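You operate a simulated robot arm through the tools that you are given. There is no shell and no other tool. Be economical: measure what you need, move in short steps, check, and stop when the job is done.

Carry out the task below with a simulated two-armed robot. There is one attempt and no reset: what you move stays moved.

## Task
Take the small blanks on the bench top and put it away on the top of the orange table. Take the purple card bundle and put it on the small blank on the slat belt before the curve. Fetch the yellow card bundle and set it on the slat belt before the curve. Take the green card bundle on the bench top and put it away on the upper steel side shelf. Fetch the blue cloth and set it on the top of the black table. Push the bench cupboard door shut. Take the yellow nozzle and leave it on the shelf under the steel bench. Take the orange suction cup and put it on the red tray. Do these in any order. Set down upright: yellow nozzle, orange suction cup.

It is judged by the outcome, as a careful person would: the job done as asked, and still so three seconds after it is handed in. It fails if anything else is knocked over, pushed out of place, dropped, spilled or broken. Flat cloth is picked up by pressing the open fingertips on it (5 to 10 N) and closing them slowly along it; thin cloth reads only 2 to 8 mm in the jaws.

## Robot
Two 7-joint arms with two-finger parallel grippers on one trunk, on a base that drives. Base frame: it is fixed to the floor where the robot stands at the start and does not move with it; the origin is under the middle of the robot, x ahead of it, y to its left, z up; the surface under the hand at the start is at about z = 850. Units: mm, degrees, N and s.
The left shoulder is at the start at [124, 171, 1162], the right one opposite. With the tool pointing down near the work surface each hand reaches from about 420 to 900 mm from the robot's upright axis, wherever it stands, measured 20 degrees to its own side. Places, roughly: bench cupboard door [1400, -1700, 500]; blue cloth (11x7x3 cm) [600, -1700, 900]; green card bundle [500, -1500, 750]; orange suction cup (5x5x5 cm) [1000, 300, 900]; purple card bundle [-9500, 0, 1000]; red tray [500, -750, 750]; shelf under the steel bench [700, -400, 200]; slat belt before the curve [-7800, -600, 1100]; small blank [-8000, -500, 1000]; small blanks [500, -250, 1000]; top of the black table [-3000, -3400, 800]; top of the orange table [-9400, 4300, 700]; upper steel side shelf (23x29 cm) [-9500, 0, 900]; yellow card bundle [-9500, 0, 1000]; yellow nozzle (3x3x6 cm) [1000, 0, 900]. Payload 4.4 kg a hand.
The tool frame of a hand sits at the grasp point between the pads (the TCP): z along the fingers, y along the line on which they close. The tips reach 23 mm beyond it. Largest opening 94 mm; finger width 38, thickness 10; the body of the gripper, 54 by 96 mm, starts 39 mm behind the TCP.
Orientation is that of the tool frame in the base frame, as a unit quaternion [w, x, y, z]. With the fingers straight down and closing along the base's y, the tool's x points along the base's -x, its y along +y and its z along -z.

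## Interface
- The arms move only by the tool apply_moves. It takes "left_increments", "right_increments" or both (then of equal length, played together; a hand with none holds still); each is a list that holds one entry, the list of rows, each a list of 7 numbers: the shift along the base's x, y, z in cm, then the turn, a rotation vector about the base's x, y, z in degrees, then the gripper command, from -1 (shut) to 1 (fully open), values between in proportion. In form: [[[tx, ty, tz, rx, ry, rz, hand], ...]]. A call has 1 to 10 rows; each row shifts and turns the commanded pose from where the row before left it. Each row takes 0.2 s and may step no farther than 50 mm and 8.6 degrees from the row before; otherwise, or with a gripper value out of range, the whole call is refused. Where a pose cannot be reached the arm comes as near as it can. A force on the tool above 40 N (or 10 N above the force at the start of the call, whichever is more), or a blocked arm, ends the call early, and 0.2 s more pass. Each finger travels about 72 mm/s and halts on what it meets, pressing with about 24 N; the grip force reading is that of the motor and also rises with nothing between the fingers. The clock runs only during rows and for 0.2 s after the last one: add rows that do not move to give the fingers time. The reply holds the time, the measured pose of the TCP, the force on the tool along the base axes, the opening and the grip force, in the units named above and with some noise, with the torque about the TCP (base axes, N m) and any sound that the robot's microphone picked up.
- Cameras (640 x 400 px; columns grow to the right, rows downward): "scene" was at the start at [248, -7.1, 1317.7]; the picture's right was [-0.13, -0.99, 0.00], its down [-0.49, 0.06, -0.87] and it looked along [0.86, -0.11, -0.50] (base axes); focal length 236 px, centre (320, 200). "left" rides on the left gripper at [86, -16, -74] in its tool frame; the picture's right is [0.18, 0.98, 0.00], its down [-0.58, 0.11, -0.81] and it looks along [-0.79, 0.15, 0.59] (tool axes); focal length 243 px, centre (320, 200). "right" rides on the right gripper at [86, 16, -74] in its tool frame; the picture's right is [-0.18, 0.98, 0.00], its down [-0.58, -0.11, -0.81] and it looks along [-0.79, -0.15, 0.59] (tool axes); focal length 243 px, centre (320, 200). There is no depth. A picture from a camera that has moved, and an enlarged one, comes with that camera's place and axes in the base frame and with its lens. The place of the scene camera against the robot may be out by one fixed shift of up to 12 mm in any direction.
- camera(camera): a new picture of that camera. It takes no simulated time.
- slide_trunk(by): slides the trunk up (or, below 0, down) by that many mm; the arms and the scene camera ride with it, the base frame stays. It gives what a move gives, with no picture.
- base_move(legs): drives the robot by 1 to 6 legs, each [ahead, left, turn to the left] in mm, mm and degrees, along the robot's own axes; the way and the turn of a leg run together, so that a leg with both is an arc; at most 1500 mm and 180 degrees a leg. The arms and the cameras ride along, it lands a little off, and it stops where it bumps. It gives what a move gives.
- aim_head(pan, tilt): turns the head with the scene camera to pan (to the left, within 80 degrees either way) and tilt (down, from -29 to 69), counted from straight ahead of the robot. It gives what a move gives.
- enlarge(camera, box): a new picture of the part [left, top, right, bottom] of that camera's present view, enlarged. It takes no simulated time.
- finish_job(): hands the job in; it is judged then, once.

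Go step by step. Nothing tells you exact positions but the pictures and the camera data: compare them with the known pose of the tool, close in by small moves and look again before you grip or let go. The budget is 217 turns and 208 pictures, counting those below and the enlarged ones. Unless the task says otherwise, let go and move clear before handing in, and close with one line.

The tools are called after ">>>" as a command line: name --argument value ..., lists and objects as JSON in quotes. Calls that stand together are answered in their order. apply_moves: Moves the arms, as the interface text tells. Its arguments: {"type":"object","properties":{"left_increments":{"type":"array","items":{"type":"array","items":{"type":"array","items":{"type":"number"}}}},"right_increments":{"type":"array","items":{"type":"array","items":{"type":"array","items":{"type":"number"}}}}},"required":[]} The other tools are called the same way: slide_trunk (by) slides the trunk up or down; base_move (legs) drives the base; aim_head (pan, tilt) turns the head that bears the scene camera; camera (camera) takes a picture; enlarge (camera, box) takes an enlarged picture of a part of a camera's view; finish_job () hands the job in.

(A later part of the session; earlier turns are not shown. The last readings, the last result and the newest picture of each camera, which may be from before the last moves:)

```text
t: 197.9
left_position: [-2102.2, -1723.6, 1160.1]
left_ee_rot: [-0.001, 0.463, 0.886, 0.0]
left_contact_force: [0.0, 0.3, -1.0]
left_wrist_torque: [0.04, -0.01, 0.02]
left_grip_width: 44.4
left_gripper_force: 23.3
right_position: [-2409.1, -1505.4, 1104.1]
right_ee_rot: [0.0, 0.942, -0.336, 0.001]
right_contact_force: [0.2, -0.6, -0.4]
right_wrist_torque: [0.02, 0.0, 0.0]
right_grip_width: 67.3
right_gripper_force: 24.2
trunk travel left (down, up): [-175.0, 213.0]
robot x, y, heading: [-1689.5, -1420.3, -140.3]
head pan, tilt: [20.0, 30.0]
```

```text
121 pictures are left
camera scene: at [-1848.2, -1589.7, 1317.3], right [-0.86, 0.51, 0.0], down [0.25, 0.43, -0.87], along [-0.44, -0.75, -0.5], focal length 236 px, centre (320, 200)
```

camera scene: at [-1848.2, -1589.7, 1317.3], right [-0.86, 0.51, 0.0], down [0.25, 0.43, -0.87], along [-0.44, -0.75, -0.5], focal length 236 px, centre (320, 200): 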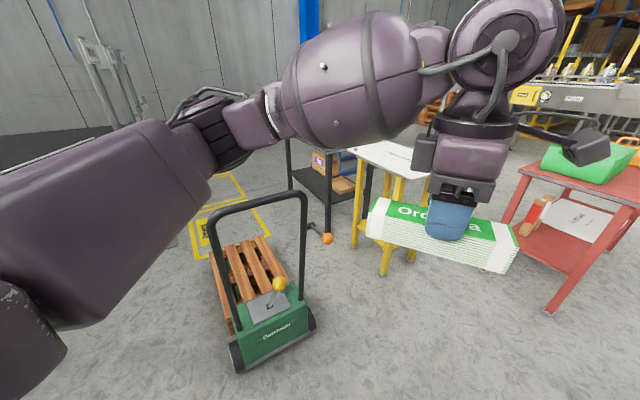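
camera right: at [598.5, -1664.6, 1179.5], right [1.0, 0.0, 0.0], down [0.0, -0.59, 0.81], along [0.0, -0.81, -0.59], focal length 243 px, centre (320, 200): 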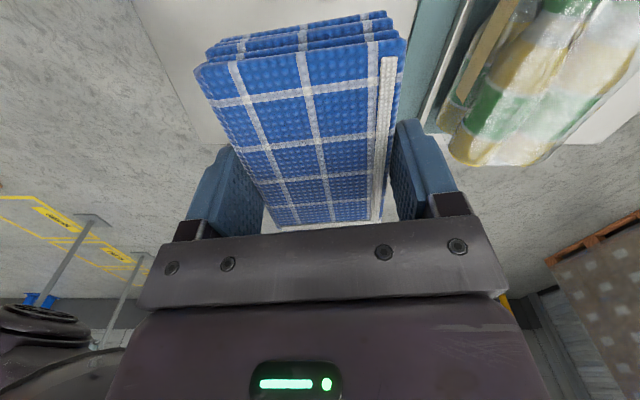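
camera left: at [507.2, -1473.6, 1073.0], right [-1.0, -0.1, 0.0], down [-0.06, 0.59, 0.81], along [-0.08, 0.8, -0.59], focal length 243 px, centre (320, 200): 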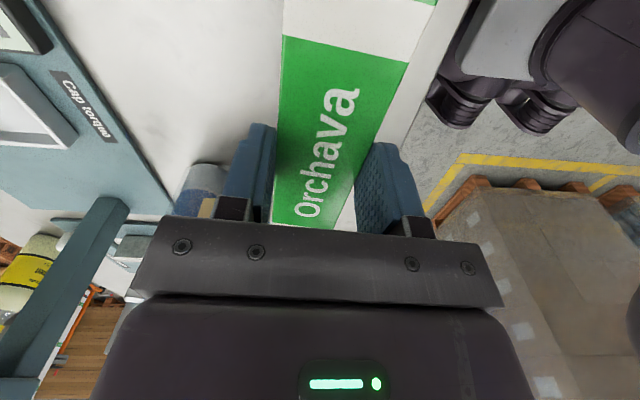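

The black table runs north–south at x≈-2750…-3250, hemmed in by the truck and the yellow stand; its west side looks more open. Driving west along the aisle to look at it from there.

>>> base_move --legs '[[0, 0, -39.7], [1310, -270, 0]]'

>>> aim_head --pan 60 --tilt 25

>>> camera --camera "scene"

>>> aim_head --pan 10 --tilt 15

>>> camera --camera "scene"

```text
t: 206.3
left_position: [-3493.4, -1136.2, 1160.6]
left_ee_rot: [0.0, 0.731, 0.682, 0.0]
left_contact_force: [-0.3, 0.3, -1.5]
left_wrist_torque: [0.04, 0.02, -0.01]
left_grip_width: 44.7
left_gripper_force: 24.0
right_position: [-3597.4, -772.9, 1105.6]
right_ee_rot: [0.001, 0.777, -0.629, 0.001]
right_contact_force: [0.3, -1.3, -0.2]
right_wrist_torque: [0.03, 0.01, 0.02]
right_grip_width: 67.4
right_gripper_force: 23.4
trunk travel left (down, up): [-175.0, 213.0]
robot x, y, heading: [-2980.1, -1152.9, -179.0]
head pan, tilt: [20.0, 30.0]
```

```text
t: 207.4
left_position: [-3494.4, -1136.2, 1161.1]
left_ee_rot: [0.0, 0.732, 0.682, 0.001]
left_contact_force: [0.0, -0.4, -1.9]
left_wrist_torque: [0.03, 0.0, 0.02]
left_grip_width: 44.4
left_gripper_force: 23.9
right_position: [-3596.7, -772.6, 1106.3]
right_ee_rot: [0.0, 0.776, -0.631, 0.001]
right_contact_force: [-1.0, 0.6, -0.6]
right_wrist_torque: [-0.01, 0.01, -0.03]
right_grip_width: 67.4
right_gripper_force: 24.0
trunk travel left (down, up): [-175.0, 213.0]
robot x, y, heading: [-2984.3, -1156.7, -179.3]
head pan, tilt: [60.0, 25.0]
```

```text
120 pictures are left
camera scene: at [-3174.1, -1234.3, 1325.3], right [-0.87, 0.49, 0.0], down [0.21, 0.37, -0.91], along [-0.44, -0.79, -0.42], focal length 236 px, centre (320, 200)
```

scene: 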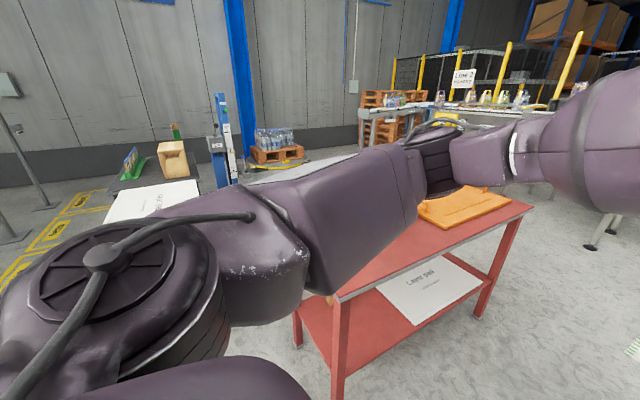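

```text
t: 208.6
left_position: [-3493.5, -1136.3, 1161.3]
left_ee_rot: [-0.001, 0.731, 0.682, 0.001]
left_contact_force: [0.8, -0.2, -2.1]
left_wrist_torque: [0.01, -0.03, 0.0]
left_grip_width: 44.5
left_gripper_force: 23.9
right_position: [-3597.1, -771.5, 1105.4]
right_ee_rot: [0.001, 0.777, -0.63, 0.001]
right_contact_force: [0.8, -0.6, -0.8]
right_wrist_torque: [0.07, -0.01, 0.01]
right_grip_width: 67.5
right_gripper_force: 24.4
trunk travel left (down, up): [-175.0, 213.0]
robot x, y, heading: [-2982.0, -1154.6, -179.3]
head pan, tilt: [10.0, 15.0]
```

```text
119 pictures are left
camera scene: at [-3220.7, -1171.6, 1341.5], right [-0.19, 0.98, 0.0], down [0.25, 0.05, -0.97], along [-0.95, -0.18, -0.26], focal length 236 px, centre (320, 200)
```

scene: 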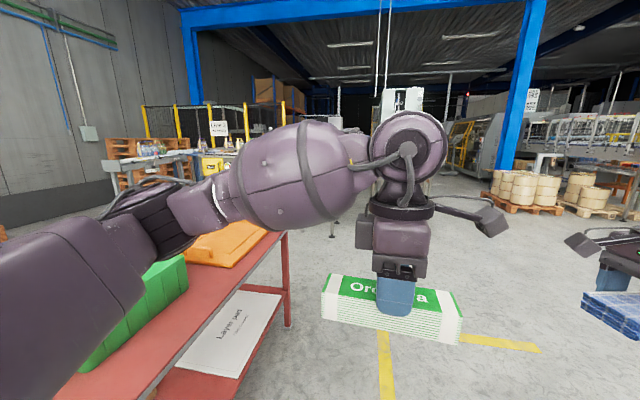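

>>> aim_head --pan -60 --tilt 20

>>> camera --camera "scene"

```text
t: 210.0
left_position: [-3494.2, -1136.2, 1161.5]
left_ee_rot: [-0.001, 0.731, 0.682, 0.001]
left_contact_force: [0.1, 0.1, -1.2]
left_wrist_torque: [0.0, 0.0, 0.01]
left_grip_width: 44.3
left_gripper_force: 23.7
right_position: [-3596.4, -772.5, 1105.4]
right_ee_rot: [0.0, 0.777, -0.63, 0.001]
right_contact_force: [0.3, -0.3, 0.2]
right_wrist_torque: [0.02, -0.02, -0.01]
right_grip_width: 67.5
right_gripper_force: 23.8
trunk travel left (down, up): [-175.0, 213.0]
robot x, y, heading: [-2980.0, -1154.4, -179.3]
head pan, tilt: [-60.0, 20.0]
```

```text
118 pictures are left
camera scene: at [-3176.8, -1074.0, 1333.4], right [0.86, 0.51, 0.0], down [0.18, -0.29, -0.94], along [-0.48, 0.81, -0.34], focal length 236 px, centre (320, 200)
```

scene: 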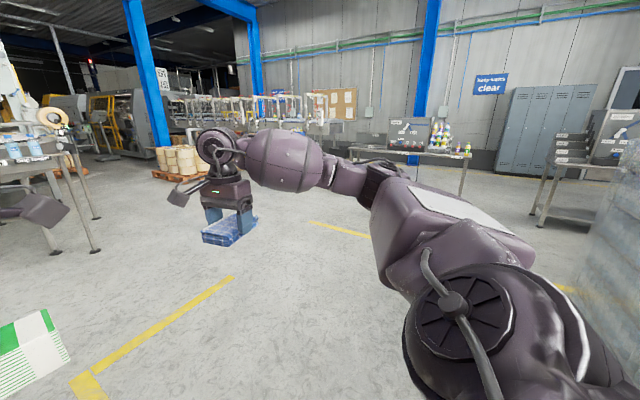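

Open to the right past here. Continuing west past the red table, then turning to look back at the black table's west side.

>>> base_move --legs '[[250, 0, 0], [900, -350, 0], [900, 0, 0]]'

>>> aim_head --pan 78 --tilt 15

>>> camera --camera "scene"

>>> aim_head --pan 35 --tilt 15

>>> camera --camera "scene"

```text
t: 220.7
left_position: [-5529.8, -845.6, 1161.2]
left_ee_rot: [-0.001, 0.727, 0.687, 0.0]
left_contact_force: [0.6, -0.3, -1.9]
left_wrist_torque: [0.0, -0.04, -0.02]
left_grip_width: 44.3
left_gripper_force: 24.1
right_position: [-5639.8, -484.8, 1105.6]
right_ee_rot: [0.0, 0.781, -0.625, 0.0]
right_contact_force: [-0.8, 0.7, -0.6]
right_wrist_torque: [0.0, 0.0, 0.02]
right_grip_width: 67.4
right_gripper_force: 24.0
trunk travel left (down, up): [-175.0, 213.0]
robot x, y, heading: [-5018.1, -859.2, -178.1]
head pan, tilt: [-60.0, 20.0]
```

```text
t: 222.9
left_position: [-5530.9, -846.4, 1162.0]
left_ee_rot: [-0.001, 0.727, 0.687, 0.001]
left_contact_force: [-0.9, 0.5, -2.1]
left_wrist_torque: [0.0, -0.02, -0.02]
left_grip_width: 44.7
left_gripper_force: 24.3
right_position: [-5639.6, -484.7, 1104.7]
right_ee_rot: [0.0, 0.781, -0.625, 0.001]
right_contact_force: [-0.6, 0.9, 0.2]
right_wrist_torque: [0.01, 0.03, 0.02]
right_grip_width: 67.4
right_gripper_force: 24.4
trunk travel left (down, up): [-175.0, 213.0]
robot x, y, heading: [-5021.3, -859.1, -178.3]
head pan, tilt: [78.0, 15.0]
```

```text
117 pictures are left
camera scene: at [-5182.7, -950.5, 1341.5], right [-0.98, 0.18, 0.0], down [0.05, 0.25, -0.97], along [-0.17, -0.95, -0.26], focal length 236 px, centre (320, 200)
```

scene: 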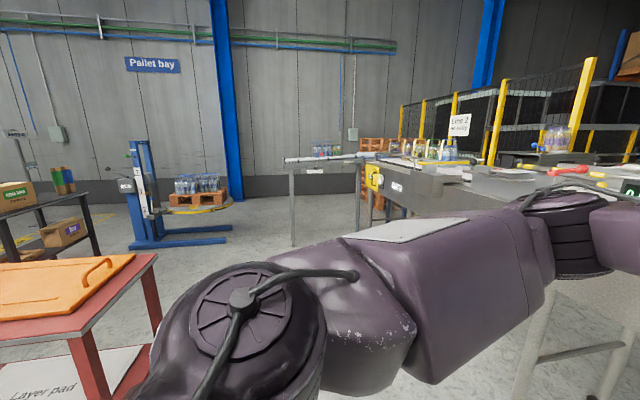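

```text
t: 224.0
left_position: [-5531.2, -845.6, 1160.7]
left_ee_rot: [-0.001, 0.727, 0.687, 0.0]
left_contact_force: [0.1, 0.3, -2.0]
left_wrist_torque: [0.0, 0.04, -0.01]
left_grip_width: 44.3
left_gripper_force: 24.1
right_position: [-5640.1, -483.3, 1105.7]
right_ee_rot: [0.0, 0.781, -0.625, 0.0]
right_contact_force: [0.0, 0.3, 0.2]
right_wrist_torque: [0.0, -0.02, -0.04]
right_grip_width: 67.5
right_gripper_force: 24.0
trunk travel left (down, up): [-175.0, 213.0]
robot x, y, heading: [-5019.2, -858.7, -178.4]
head pan, tilt: [35.0, 15.0]
```

```text
116 pictures are left
camera scene: at [-5240.8, -914.5, 1341.5], right [-0.6, 0.8, 0.0], down [0.21, 0.15, -0.97], along [-0.77, -0.58, -0.26], focal length 236 px, centre (320, 200)
```

scene: 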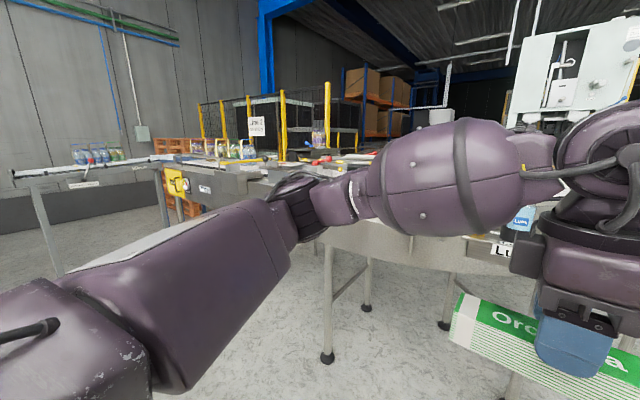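

The floor between the red table and the conveyor is open, leading south to the black table's west side. Driving down there and facing east.

>>> base_move --legs '[[0, 0, 88.3], [1000, -120, 0], [1100, 0, 0], [0, 0, 90], [500, 0, 0]]'

>>> aim_head --pan 0 --tilt 15

>>> camera --camera "scene"

```text
t: 239.6
left_position: [-4992.5, -3460.8, 1160.8]
left_ee_rot: [0.001, -0.132, 0.991, 0.0]
left_contact_force: [0.6, 0.4, -1.9]
left_wrist_torque: [-0.02, 0.02, 0.01]
left_grip_width: 44.5
left_gripper_force: 24.0
right_position: [-5311.8, -3673.9, 1106.7]
right_ee_rot: [-0.012, 0.966, 0.259, -0.015]
right_contact_force: [-1.4, 3.8, 1.4]
right_wrist_torque: [0.03, 0.04, -0.17]
right_grip_width: 67.6
right_gripper_force: 24.4
trunk travel left (down, up): [-175.0, 213.0]
robot x, y, heading: [-5142.4, -2970.4, -70.0]
head pan, tilt: [35.0, 15.0]
stopped in leg 4: the force on the tool passed its limit at 138 N (the readings are from after the stop); the commanded pose is now the measured one
```

```text
t: 240.7
left_position: [-4992.5, -3458.7, 1160.5]
left_ee_rot: [-0.001, -0.132, 0.991, 0.0]
left_contact_force: [-0.3, 0.5, -1.2]
left_wrist_torque: [0.01, 0.05, 0.0]
left_grip_width: 44.7
left_gripper_force: 24.0
right_position: [-5311.5, -3673.4, 1106.1]
right_ee_rot: [-0.011, 0.966, 0.259, -0.014]
right_contact_force: [-2.1, 6.9, 0.6]
right_wrist_torque: [0.15, 0.03, -0.16]
right_grip_width: 67.0
right_gripper_force: 24.3
trunk travel left (down, up): [-175.0, 213.0]
robot x, y, heading: [-5141.0, -2966.6, -70.1]
head pan, tilt: [0.0, 15.0]
```

```text
115 pictures are left
camera scene: at [-5052.2, -3195.7, 1341.7], right [-0.94, -0.34, 0.0], down [-0.09, 0.24, -0.97], along [0.33, -0.91, -0.26], focal length 236 px, centre (320, 200)
```

scene: 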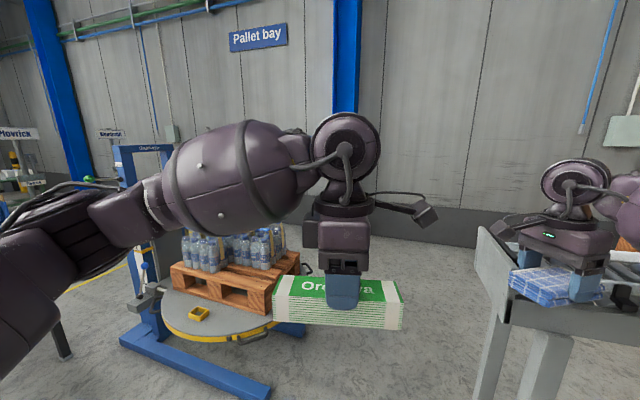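

The right hand bumped the end of an infeed conveyor frame (fixed). Backing away and checking the cloth.

>>> base_move --legs '[[-450, 0, 0]]'

>>> camera --camera "right"

>>> aim_head --pan -35 --tilt 20

>>> camera --camera "scene"

```text
t: 243.4
left_position: [-5144.2, -3036.9, 1160.5]
left_ee_rot: [0.001, -0.137, 0.991, 0.0]
left_contact_force: [0.4, -0.1, -1.0]
left_wrist_torque: [-0.01, 0.02, -0.02]
left_grip_width: 44.8
left_gripper_force: 23.7
right_position: [-5460.0, -3254.1, 1104.6]
right_ee_rot: [-0.011, 0.965, 0.263, -0.014]
right_contact_force: [0.6, 0.0, -0.7]
right_wrist_torque: [-0.03, -0.01, 0.01]
right_grip_width: 67.5
right_gripper_force: 24.2
trunk travel left (down, up): [-175.0, 213.0]
robot x, y, heading: [-5296.7, -2547.9, -69.7]
head pan, tilt: [0.0, 15.0]
```

```text
114 pictures are left
camera right: at [-5375.4, -3226.1, 1177.7], right [0.34, -0.94, -0.02], down [-0.53, -0.21, 0.82], along [-0.78, -0.27, -0.57], focal length 243 px, centre (320, 200)
```

right: 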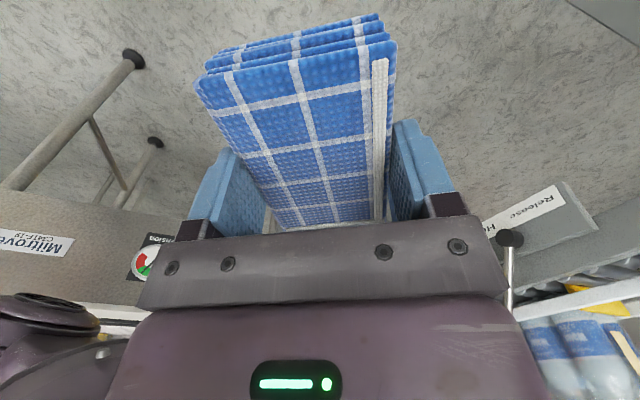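

```text
t: 244.4
left_position: [-5143.1, -3037.5, 1160.7]
left_ee_rot: [0.0, -0.136, 0.991, 0.0]
left_contact_force: [-0.2, 0.4, -0.6]
left_wrist_torque: [0.01, 0.02, 0.0]
left_grip_width: 44.6
left_gripper_force: 23.8
right_position: [-5460.9, -3255.8, 1106.3]
right_ee_rot: [-0.011, 0.965, 0.263, -0.014]
right_contact_force: [-0.3, 0.2, -0.6]
right_wrist_torque: [-0.01, 0.02, 0.01]
right_grip_width: 67.4
right_gripper_force: 24.2
trunk travel left (down, up): [-175.0, 213.0]
robot x, y, heading: [-5295.9, -2548.7, -69.4]
head pan, tilt: [-35.0, 20.0]
```

```text
113 pictures are left
camera scene: at [-5260.9, -2776.8, 1333.4], right [-0.97, 0.25, 0.0], down [0.09, 0.33, -0.94], along [-0.24, -0.91, -0.34], focal length 236 px, centre (320, 200)
```

scene: 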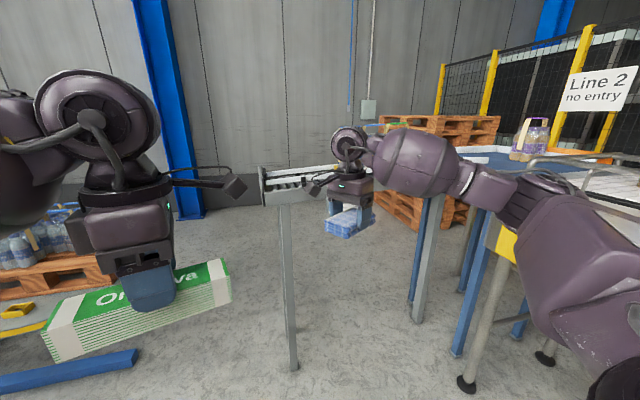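

Cloth still secure. Turning to face east well clear of the conveyor, then approaching the black table.

>>> base_move --legs '[[0, 0, 69.5], [700, -350, 0]]'

>>> aim_head --pan -10 --tilt 18

>>> camera --camera "scene"

```text
t: 251.6
left_position: [-4080.9, -2946.9, 1160.3]
left_ee_rot: [0.0, -0.669, 0.743, 0.0]
left_contact_force: [0.4, 0.5, -2.7]
left_wrist_torque: [0.0, 0.0, 0.01]
left_grip_width: 44.3
left_gripper_force: 23.8
right_position: [-3996.7, -3321.7, 1107.3]
right_ee_rot: [-0.002, 0.651, 0.759, -0.019]
right_contact_force: [0.0, 0.2, 0.3]
right_wrist_torque: [0.01, 0.02, 0.01]
right_grip_width: 67.4
right_gripper_force: 23.9
trunk travel left (down, up): [-175.0, 213.0]
robot x, y, heading: [-4592.5, -2909.1, -1.2]
head pan, tilt: [-35.0, 20.0]
```

```text
t: 252.5
left_position: [-4081.3, -2947.5, 1160.6]
left_ee_rot: [-0.001, -0.669, 0.743, 0.0]
left_contact_force: [0.1, -0.2, -0.8]
left_wrist_torque: [0.0, 0.0, -0.01]
left_grip_width: 44.4
left_gripper_force: 24.2
right_position: [-3996.3, -3321.4, 1106.1]
right_ee_rot: [-0.002, 0.651, 0.759, -0.019]
right_contact_force: [0.1, 0.2, 0.1]
right_wrist_torque: [-0.01, 0.0, -0.03]
right_grip_width: 67.3
right_gripper_force: 24.0
trunk travel left (down, up): [-175.0, 213.0]
robot x, y, heading: [-4595.7, -2912.8, -1.2]
head pan, tilt: [-10.0, 18.0]
```

```text
112 pictures are left
camera scene: at [-4343.2, -2925.4, 1336.6], right [-0.2, -0.98, 0.0], down [-0.3, 0.06, -0.95], along [0.93, -0.19, -0.31], focal length 236 px, centre (320, 200)
```

scene: 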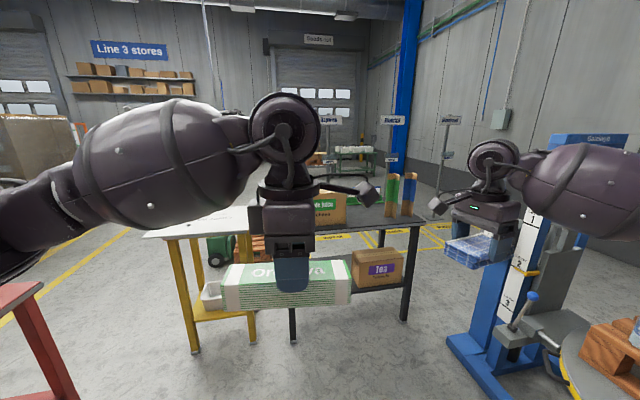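

>>> base_move --legs '[[700, -330, 1]]'

>>> aim_head --pan -12 --tilt 30

>>> camera --camera "scene"

>>> camera --camera "right"

```text
t: 256.8
left_position: [-3367.4, -3274.8, 1160.3]
left_ee_rot: [0.0, -0.682, 0.731, 0.0]
left_contact_force: [0.4, 0.1, -1.4]
left_wrist_torque: [-0.04, -0.02, 0.02]
left_grip_width: 44.7
left_gripper_force: 24.3
right_position: [-3271.0, -3646.1, 1105.5]
right_ee_rot: [-0.001, 0.638, 0.77, -0.018]
right_contact_force: [-0.2, -1.0, 0.2]
right_wrist_torque: [-0.01, 0.02, -0.01]
right_grip_width: 67.6
right_gripper_force: 23.9
trunk travel left (down, up): [-175.0, 213.0]
robot x, y, heading: [-3876.0, -3251.7, 0.7]
head pan, tilt: [-10.0, 18.0]
```

```text
t: 257.5
left_position: [-3368.0, -3274.0, 1160.5]
left_ee_rot: [-0.001, -0.681, 0.732, 0.0]
left_contact_force: [0.7, 0.0, -1.7]
left_wrist_torque: [-0.01, -0.02, -0.02]
left_grip_width: 44.6
left_gripper_force: 23.8
right_position: [-3271.4, -3646.5, 1106.0]
right_ee_rot: [-0.002, 0.639, 0.769, -0.019]
right_contact_force: [1.1, 0.5, -1.5]
right_wrist_torque: [-0.01, -0.03, -0.01]
right_grip_width: 67.5
right_gripper_force: 23.9
trunk travel left (down, up): [-175.0, 213.0]
robot x, y, heading: [-3880.3, -3249.9, 0.8]
head pan, tilt: [-12.0, 30.0]
```

```text
111 pictures are left
camera scene: at [-3632.9, -3263.5, 1317.4], right [-0.2, -0.98, 0.0], down [-0.49, 0.1, -0.87], along [0.85, -0.17, -0.5], focal length 236 px, centre (320, 200)
```

scene: 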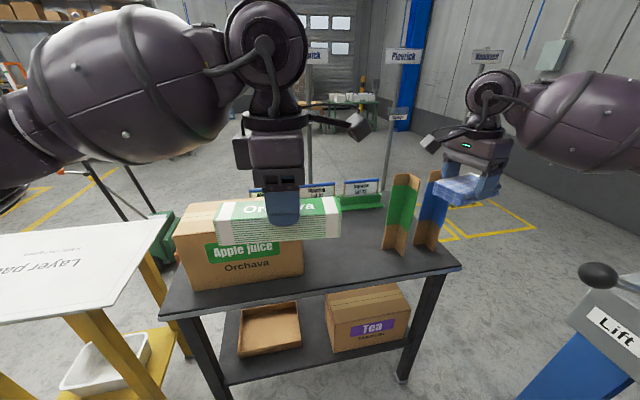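

```text
110 pictures are left
camera right: at [-3269.3, -3556.6, 1177.7], right [1.0, 0.0, -0.02], down [0.02, -0.57, 0.82], along [-0.01, -0.82, -0.57], focal length 243 px, centre (320, 200)
```

right: 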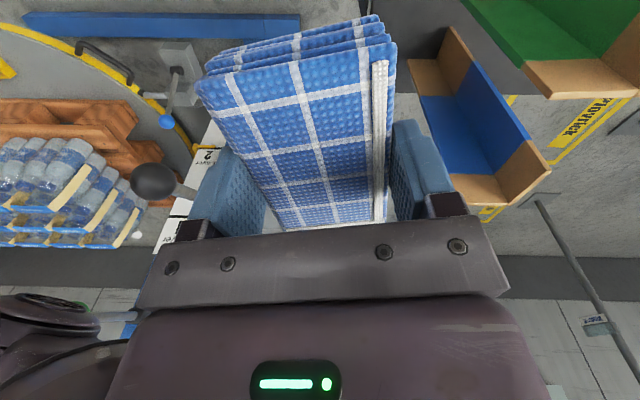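

There's a free patch on the black table between the juice carton and the dividers, around (-3130,-3440). Moving the cloth over it.

>>> apply_moves --right_increments '[[[2.4, 3.4, 0, 1.5, -1.5, 0, -1], [2.4, 3.4, 0, 0, 0, 0, -1], [2.4, 3.4, 0, 0, 0, 0, -1], [2.4, 3.4, 0, 0, 0, 0, -1], [2.4, 3.4, 0, 0, 0, 0, -1], [2.1, 3.6, 0, 0, 0, 0, -1], [0, 0, -4.5, 0, 0, 0, -1], [0, 0, -4.5, 0, 0, 0, -1], [0, 0, 0, 0, 0, 0, -1]]]'

>>> camera --camera "scene"

>>> camera --camera "right"

```text
t: 259.5
left_position: [-3368.0, -3274.8, 1162.2]
left_ee_rot: [-0.001, -0.681, 0.732, 0.0]
left_contact_force: [-0.4, 0.3, 0.1]
left_wrist_torque: [-0.01, -0.01, -0.01]
left_grip_width: 44.4
left_gripper_force: 23.9
right_position: [-3129.6, -3439.9, 1017.8]
right_ee_rot: [0.002, 0.638, 0.77, 0.001]
right_contact_force: [0.1, 0.5, -1.1]
right_wrist_torque: [0.0, -0.01, 0.03]
right_grip_width: 67.6
right_gripper_force: 24.5
trunk travel left (down, up): [-175.0, 213.0]
robot x, y, heading: [-3880.1, -3253.7, 0.4]
head pan, tilt: [-12.0, 30.0]
```

```text
109 pictures are left
camera scene: at [-3633.6, -3263.6, 1317.6], right [-0.2, -0.98, 0.0], down [-0.49, 0.1, -0.87], along [0.85, -0.17, -0.5], focal length 236 px, centre (320, 200)
```

scene: 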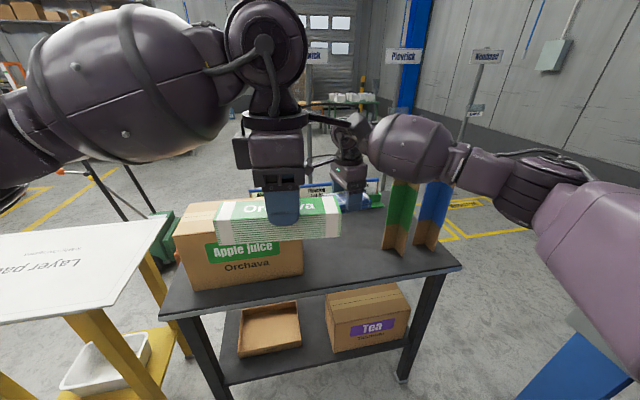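

```text
108 pictures are left
camera right: at [-3130.2, -3352.1, 1092.2], right [1.0, 0.0, 0.0], down [0.0, -0.59, 0.81], along [0.0, -0.81, -0.59], focal length 243 px, centre (320, 200)
```

right: 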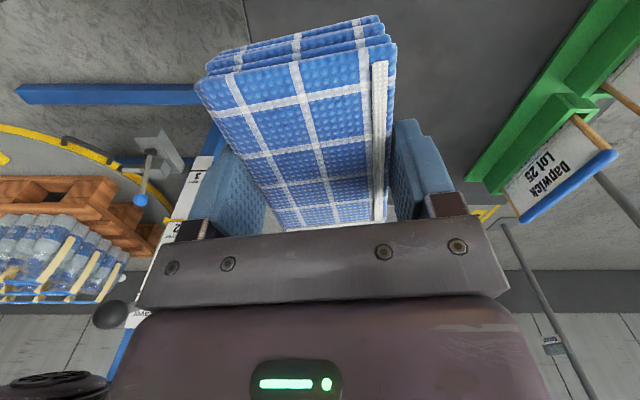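

The forearm will be near the dividers and the camera near the carton, so I turn the hand back 90° and shift slightly before lowering.

>>> apply_moves --right_increments '[[[-0.2, 0.3, 0, 0, 0, 8.5, -1], [-0.2, 0.3, 0, 0, 0, 8.5, -1], [-0.2, 0.3, 0, 0, 0, 8.5, -1], [-0.2, 0.3, 0, 0, 0, 8.5, -1], [-0.2, 0.4, 0, 0, 0, 8.5, -1], [-0.2, 0.4, 0, 0, 0, 8.5, -1], [-0.2, 0.4, 0, 0, 0, 8.5, -1], [-0.2, 0.4, 0, 0, 0, 8.5, -1], [-0.2, 0.4, 0, 0, 0, 8.5, -1], [-0.2, 0.3, 0, 0, 0, 3, -1]]]'

>>> aim_head --pan -25 --tilt 35

>>> camera --camera "scene"

>>> camera --camera "right"

```text
t: 261.7
left_position: [-3366.2, -3274.3, 1159.9]
left_ee_rot: [0.001, -0.681, 0.732, 0.0]
left_contact_force: [-0.4, 0.2, -1.3]
left_wrist_torque: [-0.03, -0.01, 0.0]
left_grip_width: 44.4
left_gripper_force: 24.0
right_position: [-3151.1, -3405.1, 1014.5]
right_ee_rot: [0.001, -0.003, 1.0, 0.001]
right_contact_force: [0.1, 1.0, -1.1]
right_wrist_torque: [-0.01, -0.02, -0.01]
right_grip_width: 67.6
right_gripper_force: 23.5
trunk travel left (down, up): [-175.0, 213.0]
robot x, y, heading: [-3883.8, -3250.9, 0.5]
head pan, tilt: [-12.0, 30.0]
```

```text
t: 262.5
left_position: [-3368.0, -3274.9, 1160.1]
left_ee_rot: [0.001, -0.682, 0.732, 0.0]
left_contact_force: [0.9, 0.1, -1.6]
left_wrist_torque: [-0.01, 0.04, 0.01]
left_grip_width: 44.4
left_gripper_force: 24.1
right_position: [-3148.1, -3404.9, 1014.6]
right_ee_rot: [-0.001, -0.002, 1.0, 0.001]
right_contact_force: [0.8, 0.6, 0.1]
right_wrist_torque: [-0.01, 0.0, 0.01]
right_grip_width: 67.4
right_gripper_force: 24.2
trunk travel left (down, up): [-175.0, 213.0]
robot x, y, heading: [-3880.8, -3254.0, 0.5]
head pan, tilt: [-25.0, 35.0]
```

```text
107 pictures are left
camera scene: at [-3641.3, -3281.9, 1309.5], right [-0.41, -0.91, 0.0], down [-0.52, 0.24, -0.82], along [0.75, -0.34, -0.57], focal length 236 px, centre (320, 200)
```

scene: 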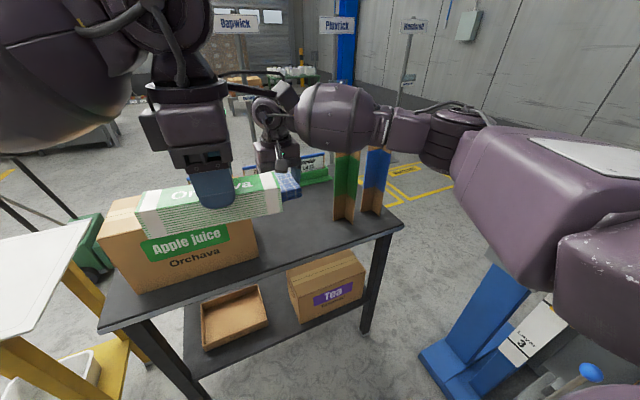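

```text
106 pictures are left
camera right: at [-3236.5, -3389.8, 1088.9], right [0.18, 0.98, 0.0], down [0.58, -0.11, 0.81], along [0.79, -0.15, -0.59], focal length 243 px, centre (320, 200)
```

right: 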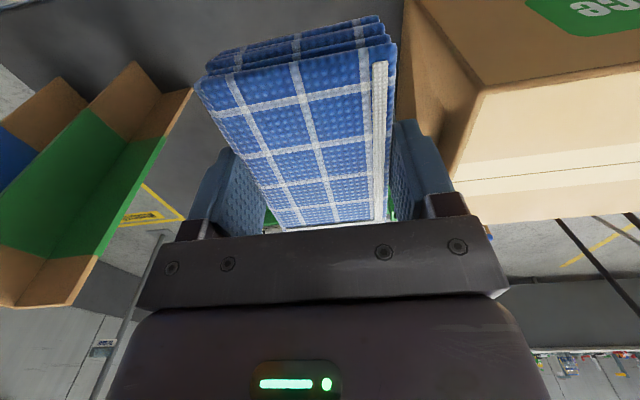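

>>> apply_moves --right_increments '[[[0, 0, -4, 0, 0, 0, -1], [0, 0, -4, 0, 0, 0, -1], [0, 0, -4, 0, 0, 0, -1], [0, 0, -2.5, 0, 0, 0, -1], [0, 0, 0, 0, 0, 0, -1]]]'

>>> camera --camera "scene"

>>> camera --camera "right"

```text
t: 263.7
left_position: [-3367.5, -3274.2, 1161.2]
left_ee_rot: [0.0, -0.682, 0.731, 0.0]
left_contact_force: [0.6, -0.1, -0.9]
left_wrist_torque: [-0.03, 0.02, 0.0]
left_grip_width: 44.8
left_gripper_force: 24.1
right_position: [-3151.0, -3405.0, 871.0]
right_ee_rot: [0.001, -0.003, 1.0, 0.001]
right_contact_force: [-0.3, 0.2, 0.1]
right_wrist_torque: [0.03, -0.02, 0.0]
right_grip_width: 67.4
right_gripper_force: 24.4
trunk travel left (down, up): [-175.0, 213.0]
robot x, y, heading: [-3881.7, -3250.2, 0.5]
head pan, tilt: [-25.0, 35.0]
```

```text
105 pictures are left
camera scene: at [-3641.7, -3282.0, 1309.7], right [-0.41, -0.91, 0.0], down [-0.52, 0.24, -0.82], along [0.75, -0.34, -0.57], focal length 236 px, centre (320, 200)
```

scene: 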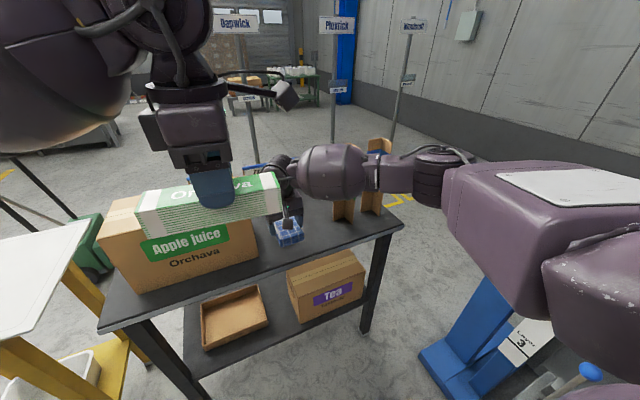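

```text
104 pictures are left
camera right: at [-3236.8, -3390.3, 944.7], right [0.18, 0.98, 0.0], down [0.58, -0.11, 0.81], along [0.79, -0.14, -0.59], focal length 243 px, centre (320, 200)
```

right: 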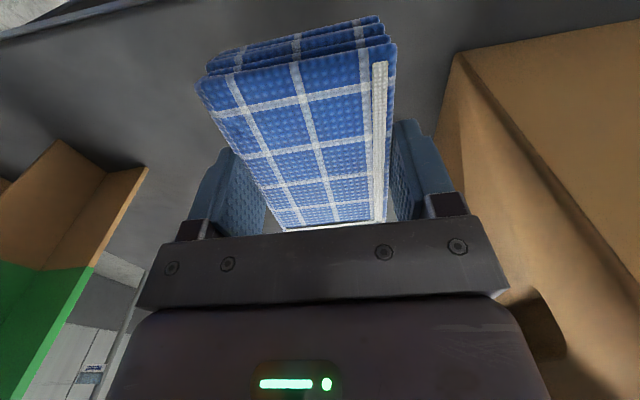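

Clear on both sides. Lowering to the table in small steps.

>>> apply_moves --right_increments '[[[0, 0, -1.5, 0, 0, 0, -1], [0, 0, -1, 0, 0, 0, -1], [0, 0, -0.5, 0, 0, 0, -1], [0, 0, -0.4, 0, 0, 0, -1], [0, 0, 0, 0, 0, 0, -1]]]'

```text
t: 264.9
left_position: [-3367.1, -3275.6, 1160.8]
left_ee_rot: [-0.001, -0.682, 0.732, 0.0]
left_contact_force: [0.3, -0.5, -2.5]
left_wrist_torque: [-0.03, -0.03, -0.03]
left_grip_width: 44.6
left_gripper_force: 24.0
right_position: [-3150.3, -3405.0, 836.9]
right_ee_rot: [0.0, -0.002, 1.0, 0.001]
right_contact_force: [-0.5, 0.6, -0.6]
right_wrist_torque: [0.0, -0.03, 0.0]
right_grip_width: 67.7
right_gripper_force: 23.6
trunk travel left (down, up): [-175.0, 213.0]
robot x, y, heading: [-3879.2, -3250.0, 0.5]
head pan, tilt: [-25.0, 35.0]
```

>>> apply_moves --right_increments '[[[0, 0, -0.4, 0, 0, 0, -1], [0, 0, -0.4, 0, 0, 0, -1], [0, 0, 0, 0, 0, 0, -1]]]'

>>> enlarge --camera "scene" --box '[230, 180, 350, 260]'

```text
t: 265.7
left_position: [-3367.8, -3274.6, 1161.3]
left_ee_rot: [0.0, -0.682, 0.731, -0.001]
left_contact_force: [0.5, 0.6, -1.8]
left_wrist_torque: [0.01, 0.0, 0.01]
left_grip_width: 44.3
left_gripper_force: 24.2
right_position: [-3150.0, -3404.3, 829.2]
right_ee_rot: [0.0, -0.002, 1.0, 0.001]
right_contact_force: [0.8, -0.5, -0.8]
right_wrist_torque: [-0.03, -0.01, 0.01]
right_grip_width: 67.6
right_gripper_force: 23.5
trunk travel left (down, up): [-175.0, 213.0]
robot x, y, heading: [-3878.1, -3253.2, 0.7]
head pan, tilt: [-25.0, 35.0]
```

```text
5.00 times, centred on (290, 220) of scene
camera zoom: at [-3641.4, -3282.0, 1309.5], right [-0.41, -0.91, 0.0], down [-0.52, 0.24, -0.82], along [0.75, -0.34, -0.57], focal length 1180 px, centre (470, 100)
```

zoom: 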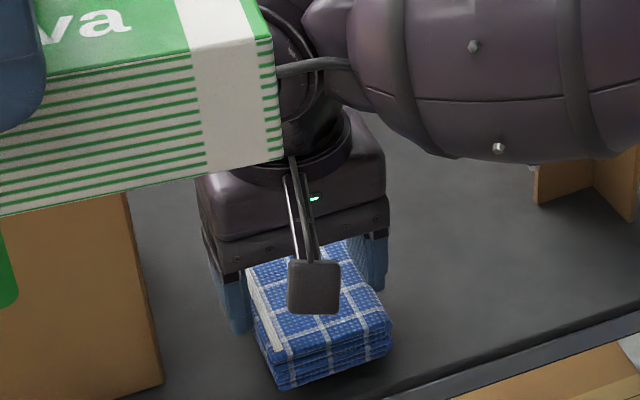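

>>> apply_moves --right_increments '[[[0, 0, -0.5, 0, 0, 0, -1], [0, 0, -0.4, 0, 0, 0, -1], [0, 0, -0.3, 0, 0, 0, -1], [0, 0, 0, 0, 0, 0, -1]]]'

```text
t: 266.7
left_position: [-3367.5, -3274.5, 1160.4]
left_ee_rot: [0.0, -0.681, 0.732, 0.0]
left_contact_force: [-0.5, 0.1, -0.7]
left_wrist_torque: [-0.04, 0.02, -0.01]
left_grip_width: 44.3
left_gripper_force: 23.6
right_position: [-3150.0, -3404.3, 816.6]
right_ee_rot: [-0.001, -0.002, 1.0, 0.001]
right_contact_force: [0.0, -0.4, -1.1]
right_wrist_torque: [0.0, 0.04, 0.02]
right_grip_width: 67.4
right_gripper_force: 23.9
trunk travel left (down, up): [-175.0, 213.0]
robot x, y, heading: [-3880.4, -3251.9, 0.7]
head pan, tilt: [-25.0, 35.0]
```

The table top is lower than 800 (about 750), so its edge is nearer than I took it. Moving the cloth 45 mm farther onto the table, then lowering.

>>> apply_moves --right_increments '[[[4.5, 0, 0, 0, 0, 0, -1], [0, 0, -1, 0, 0, 0, -1], [0, 0, -0.8, 0, 0, 0, -1], [0, 0, -0.6, 0, 0, 0, -1], [0, 0, 0, 0, 0, 0, -1]]]'

>>> enlarge --camera "scene" --box '[230, 180, 350, 260]'

```text
t: 267.7
left_position: [-3370.8, -3273.5, 1161.1]
left_ee_rot: [0.001, -0.681, 0.733, -0.002]
left_contact_force: [-0.2, -0.3, -1.8]
left_wrist_torque: [0.01, -0.03, 0.02]
left_grip_width: 44.7
left_gripper_force: 23.5
right_position: [-3103.2, -3403.2, 803.4]
right_ee_rot: [0.007, -0.001, 1.0, 0.002]
right_contact_force: [-10.4, -0.1, 26.7]
right_wrist_torque: [-0.98, 0.58, -0.36]
right_grip_width: 67.6
right_gripper_force: 23.9
trunk travel left (down, up): [-175.0, 213.0]
robot x, y, heading: [-3879.5, -3255.4, 0.7]
head pan, tilt: [-25.0, 35.0]
stopped in row 5 (right hand): the force on the tool passed its limit at 45 N (the readings are from after the stop); the commanded pose is now the measured one
```

```text
5.00 times, centred on (290, 220) of scene
camera zoom: at [-3645.0, -3281.8, 1310.2], right [-0.41, -0.91, 0.0], down [-0.52, 0.24, -0.82], along [0.75, -0.34, -0.57], focal length 1180 px, centre (470, 100)
```

zoom: 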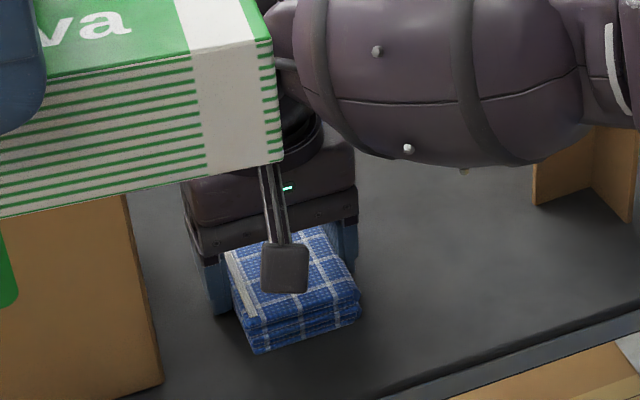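

On the table. Easing up a touch, releasing and lifting straight up.

>>> apply_moves --right_increments '[[[0, 0, 0.2, 0, 0, 0, -1], [0, 0, 0, 0, 0, 0, 0.7], [0, 0, 0, 0, 0, 0, 0.9], [0, 0, 0, 0, 0, 0, 0.9], [0, 0, 2, 0, 0, 0, 0.9], [0, 0, 4, 0, 0, 0, 0.9], [0, 0, 4.5, 0, 0, 0, 0.9], [0, 0, 4.5, 0, 0, 0, 0.9], [0, 0, 4.5, 0, 0, 0, 0.9], [0, 0, 4.5, 0, 0, 0, 0.9]]]'

>>> apply_moves --right_increments '[[[0, 0, 4.5, 0, 0, 0, 0.9], [0, 0, 4.5, 0, 0, 0, 0.9], [0, 0, 4.5, 0, 0, 0, 0.9]]]'

>>> camera --camera "scene"

```text
t: 269.9
left_position: [-3367.6, -3273.5, 1160.2]
left_ee_rot: [0.0, -0.681, 0.732, 0.0]
left_contact_force: [-1.1, 0.0, -1.3]
left_wrist_torque: [0.01, -0.01, 0.0]
left_grip_width: 44.5
left_gripper_force: 24.2
right_position: [-3104.1, -3404.3, 1041.1]
right_ee_rot: [0.004, -0.002, 1.0, 0.001]
right_contact_force: [-0.3, -0.2, -0.6]
right_wrist_torque: [-0.01, -0.01, 0.02]
right_grip_width: 89.3
right_gripper_force: 0.1
trunk travel left (down, up): [-175.0, 213.0]
robot x, y, heading: [-3879.2, -3250.7, 0.7]
head pan, tilt: [-25.0, 35.0]
```

```text
t: 270.7
left_position: [-3368.3, -3274.0, 1160.6]
left_ee_rot: [0.0, -0.682, 0.732, 0.0]
left_contact_force: [-0.1, 0.3, -1.2]
left_wrist_torque: [0.0, -0.01, 0.0]
left_grip_width: 44.5
left_gripper_force: 23.9
right_position: [-3104.7, -3405.6, 1179.9]
right_ee_rot: [0.003, -0.002, 1.0, 0.003]
right_contact_force: [-0.3, 0.9, 0.6]
right_wrist_torque: [0.01, 0.01, 0.01]
right_grip_width: 89.1
right_gripper_force: 0.1
trunk travel left (down, up): [-175.0, 213.0]
robot x, y, heading: [-3882.0, -3251.7, 0.8]
head pan, tilt: [-25.0, 35.0]
```

```text
101 pictures are left
camera scene: at [-3642.5, -3281.4, 1309.9], right [-0.41, -0.91, 0.0], down [-0.52, 0.24, -0.82], along [0.75, -0.34, -0.57], focal length 236 px, centre (320, 200)
```

scene: 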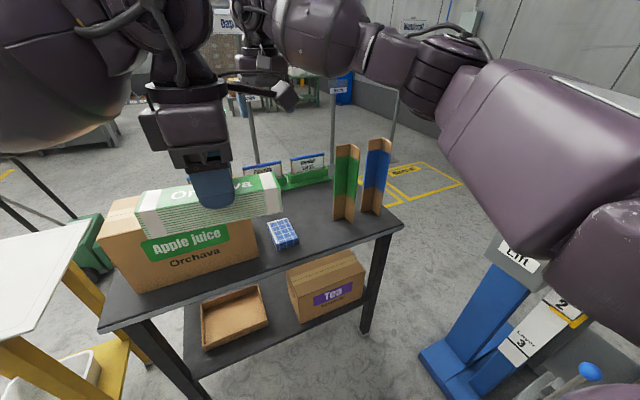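

Cloth is on the black table. Retracting the right hand, then driving back out and north to look toward the belt and side shelf.

>>> apply_moves --right_increments '[[[-4.3, -1.5, 0, 0, 0, 0, 0.9], [-4.3, -1.5, 0, 0, 0, 0, 0.9], [-4.3, -1.5, 0, 0, 0, 0, 0.9], [-4.3, -1.5, 0, 0, 0, 0, 0.9], [-4.3, -1.5, 0, 0, 0, 0, 0.9], [-4.3, -1.5, 0, 0, 0, 0, 0.9], [-4, -1, 0, 0, 0, 0, 0.9]]]'

>>> base_move --legs '[[-1000, 450, 0], [-420, 0, 0], [0, 0, 90], [1300, 0, 0], [600, 0, 0]]'

>>> aim_head --pan 70 --tilt 12

>>> camera --camera "scene"

>>> aim_head --pan 25 --tilt 12

>>> camera --camera "scene"

```text
t: 272.3
left_position: [-3367.7, -3274.2, 1160.6]
left_ee_rot: [-0.001, -0.681, 0.732, 0.0]
left_contact_force: [-0.8, 0.2, -1.1]
left_wrist_torque: [-0.01, 0.04, -0.01]
left_grip_width: 44.4
left_gripper_force: 24.1
right_position: [-3402.8, -3504.8, 1173.6]
right_ee_rot: [0.003, -0.002, 1.0, 0.001]
right_contact_force: [-0.4, -0.7, -0.1]
right_wrist_torque: [-0.01, -0.06, 0.02]
right_grip_width: 89.4
right_gripper_force: 0.1
trunk travel left (down, up): [-175.0, 213.0]
robot x, y, heading: [-3879.3, -3252.2, 0.7]
head pan, tilt: [-25.0, 35.0]
```

```text
t: 293.1
left_position: [-5267.2, -392.9, 1160.8]
left_ee_rot: [0.001, 0.999, -0.044, 0.0]
left_contact_force: [-0.1, 0.5, -1.8]
left_wrist_torque: [0.01, -0.03, 0.02]
left_grip_width: 44.5
left_gripper_force: 23.7
right_position: [-5038.2, -430.6, 1173.1]
right_ee_rot: [0.001, -0.702, 0.712, 0.003]
right_contact_force: [0.0, 0.1, -0.6]
right_wrist_torque: [-0.01, -0.02, -0.05]
right_grip_width: 89.3
right_gripper_force: 0.0
trunk travel left (down, up): [-175.0, 213.0]
robot x, y, heading: [-5297.0, -907.0, 89.4]
head pan, tilt: [-25.0, 35.0]
```

```text
t: 294.8
left_position: [-5268.0, -393.2, 1159.9]
left_ee_rot: [0.0, 0.999, -0.044, -0.001]
left_contact_force: [-0.2, 0.8, -1.2]
left_wrist_torque: [0.0, 0.01, -0.02]
left_grip_width: 44.6
left_gripper_force: 24.8
right_position: [-5036.4, -431.0, 1173.9]
right_ee_rot: [0.0, -0.702, 0.712, 0.003]
right_contact_force: [-0.4, -0.5, 0.0]
right_wrist_torque: [-0.05, 0.01, 0.02]
right_grip_width: 89.5
right_gripper_force: 0.1
trunk travel left (down, up): [-175.0, 213.0]
robot x, y, heading: [-5295.2, -905.8, 89.4]
head pan, tilt: [70.0, 12.0]
```

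```text
100 pictures are left
camera scene: at [-5379.2, -715.7, 1346.4], right [0.35, 0.94, 0.0], down [0.2, -0.07, -0.98], along [-0.92, 0.34, -0.21], focal length 236 px, centre (320, 200)
```

scene: 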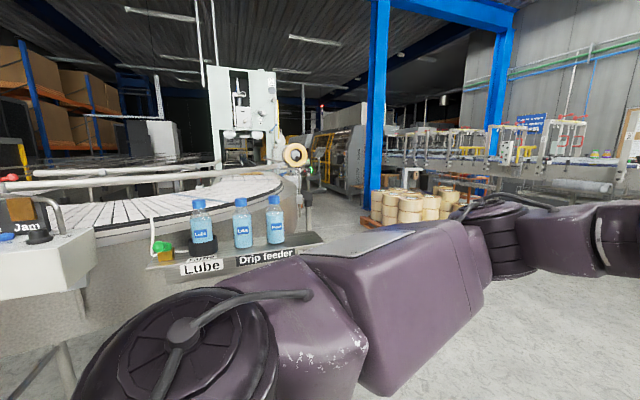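

```text
t: 295.9
left_position: [-5266.9, -394.5, 1160.1]
left_ee_rot: [0.0, 0.999, -0.045, 0.0]
left_contact_force: [0.0, 0.2, -2.2]
left_wrist_torque: [-0.03, 0.01, 0.04]
left_grip_width: 44.3
left_gripper_force: 23.8
right_position: [-5037.4, -430.9, 1173.3]
right_ee_rot: [0.001, -0.702, 0.712, 0.003]
right_contact_force: [-0.6, 0.3, 0.5]
right_wrist_torque: [0.0, -0.01, -0.03]
right_grip_width: 89.4
right_gripper_force: 0.0
trunk travel left (down, up): [-175.0, 213.0]
robot x, y, heading: [-5296.7, -905.1, 89.4]
head pan, tilt: [25.0, 12.0]
```

```text
99 pictures are left
camera scene: at [-5330.8, -663.5, 1346.4], right [0.91, 0.42, 0.0], down [0.09, -0.19, -0.98], along [-0.41, 0.89, -0.21], focal length 236 px, centre (320, 200)
```

scene: 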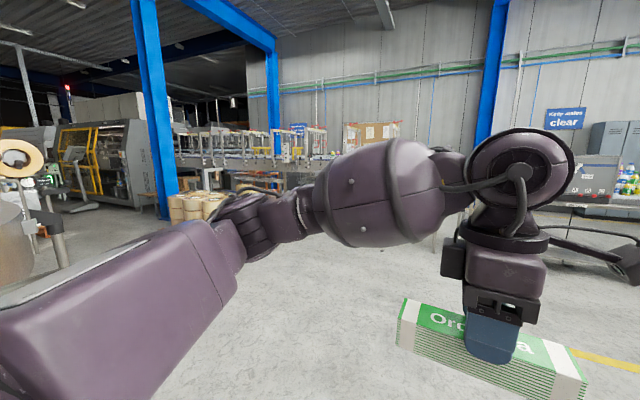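

The curved slat belt and white case-former are to the west. I'll go up and west through the open floor north of the belt and look again.

>>> base_move --legs '[[1500, 0, 0], [150, 0, 0], [0, 0, 90], [1400, 0, 0]]'

>>> aim_head --pan -20 --tilt 12

>>> camera --camera "scene"

>>> aim_head --pan 50 --tilt 15

>>> camera --camera "scene"

```text
t: 314.6
left_position: [-7173.5, 773.0, 1161.5]
left_ee_rot: [0.0, 0.731, 0.682, -0.001]
left_contact_force: [0.3, -0.2, -0.5]
left_wrist_torque: [0.02, -0.03, 0.01]
left_grip_width: 44.4
left_gripper_force: 23.9
right_position: [-7142.3, 1001.7, 1173.9]
right_ee_rot: [0.002, 1.0, 0.003, -0.003]
right_contact_force: [0.0, 0.5, -0.5]
right_wrist_torque: [0.01, 0.01, 0.03]
right_grip_width: 89.4
right_gripper_force: 0.0
trunk travel left (down, up): [-175.0, 213.0]
robot x, y, heading: [-6662.0, 754.8, -179.1]
head pan, tilt: [25.0, 12.0]
```

```text
t: 315.7
left_position: [-7175.4, 773.4, 1160.7]
left_ee_rot: [0.0, 0.731, 0.683, 0.0]
left_contact_force: [-0.8, 0.2, -1.1]
left_wrist_torque: [0.02, -0.03, 0.01]
left_grip_width: 44.5
left_gripper_force: 24.3
right_position: [-7141.5, 1001.2, 1172.5]
right_ee_rot: [0.002, 1.0, 0.002, -0.003]
right_contact_force: [0.2, -1.0, 0.3]
right_wrist_torque: [-0.02, 0.0, -0.01]
right_grip_width: 89.6
right_gripper_force: 0.0
trunk travel left (down, up): [-175.0, 213.0]
robot x, y, heading: [-6663.8, 751.1, -179.0]
head pan, tilt: [-20.0, 12.0]
```

```text
98 pictures are left
camera scene: at [-6897.6, 784.8, 1346.4], right [0.33, 0.94, 0.0], down [0.2, -0.07, -0.98], along [-0.92, 0.32, -0.21], focal length 236 px, centre (320, 200)
```

scene: 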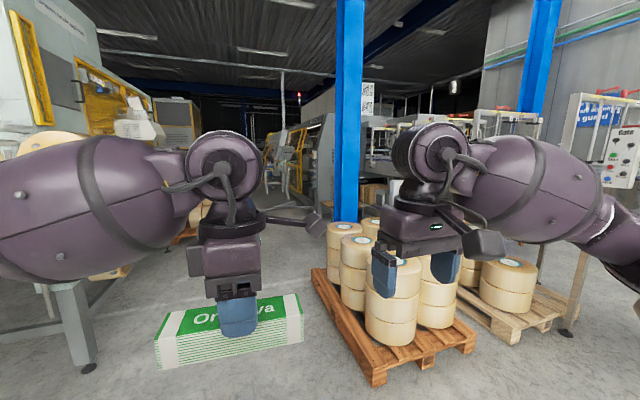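

```text
t: 317.1
left_position: [-7174.4, 772.3, 1160.6]
left_ee_rot: [0.0, 0.731, 0.682, 0.0]
left_contact_force: [0.1, 0.0, -2.3]
left_wrist_torque: [-0.02, 0.02, 0.0]
left_grip_width: 44.4
left_gripper_force: 24.4
right_position: [-7141.6, 1001.7, 1172.9]
right_ee_rot: [0.002, 1.0, 0.004, -0.003]
right_contact_force: [-0.2, 0.1, -0.1]
right_wrist_torque: [0.0, -0.01, 0.0]
right_grip_width: 89.3
right_gripper_force: 0.0
trunk travel left (down, up): [-175.0, 213.0]
robot x, y, heading: [-6663.8, 749.3, -179.3]
head pan, tilt: [50.0, 15.0]
```

```text
97 pictures are left
camera scene: at [-6868.7, 681.8, 1341.5], right [-0.77, 0.63, 0.0], down [0.16, 0.2, -0.97], along [-0.61, -0.75, -0.26], focal length 236 px, centre (320, 200)
```

scene: 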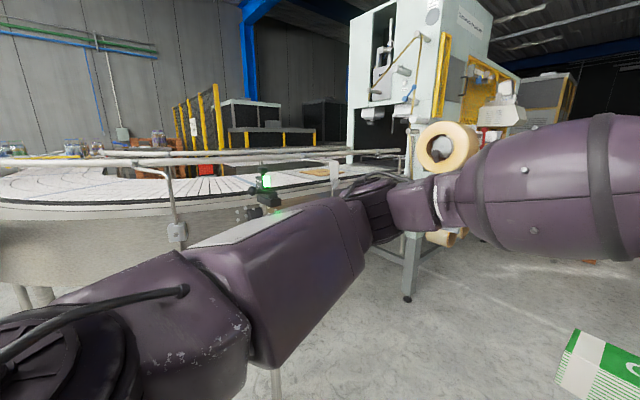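

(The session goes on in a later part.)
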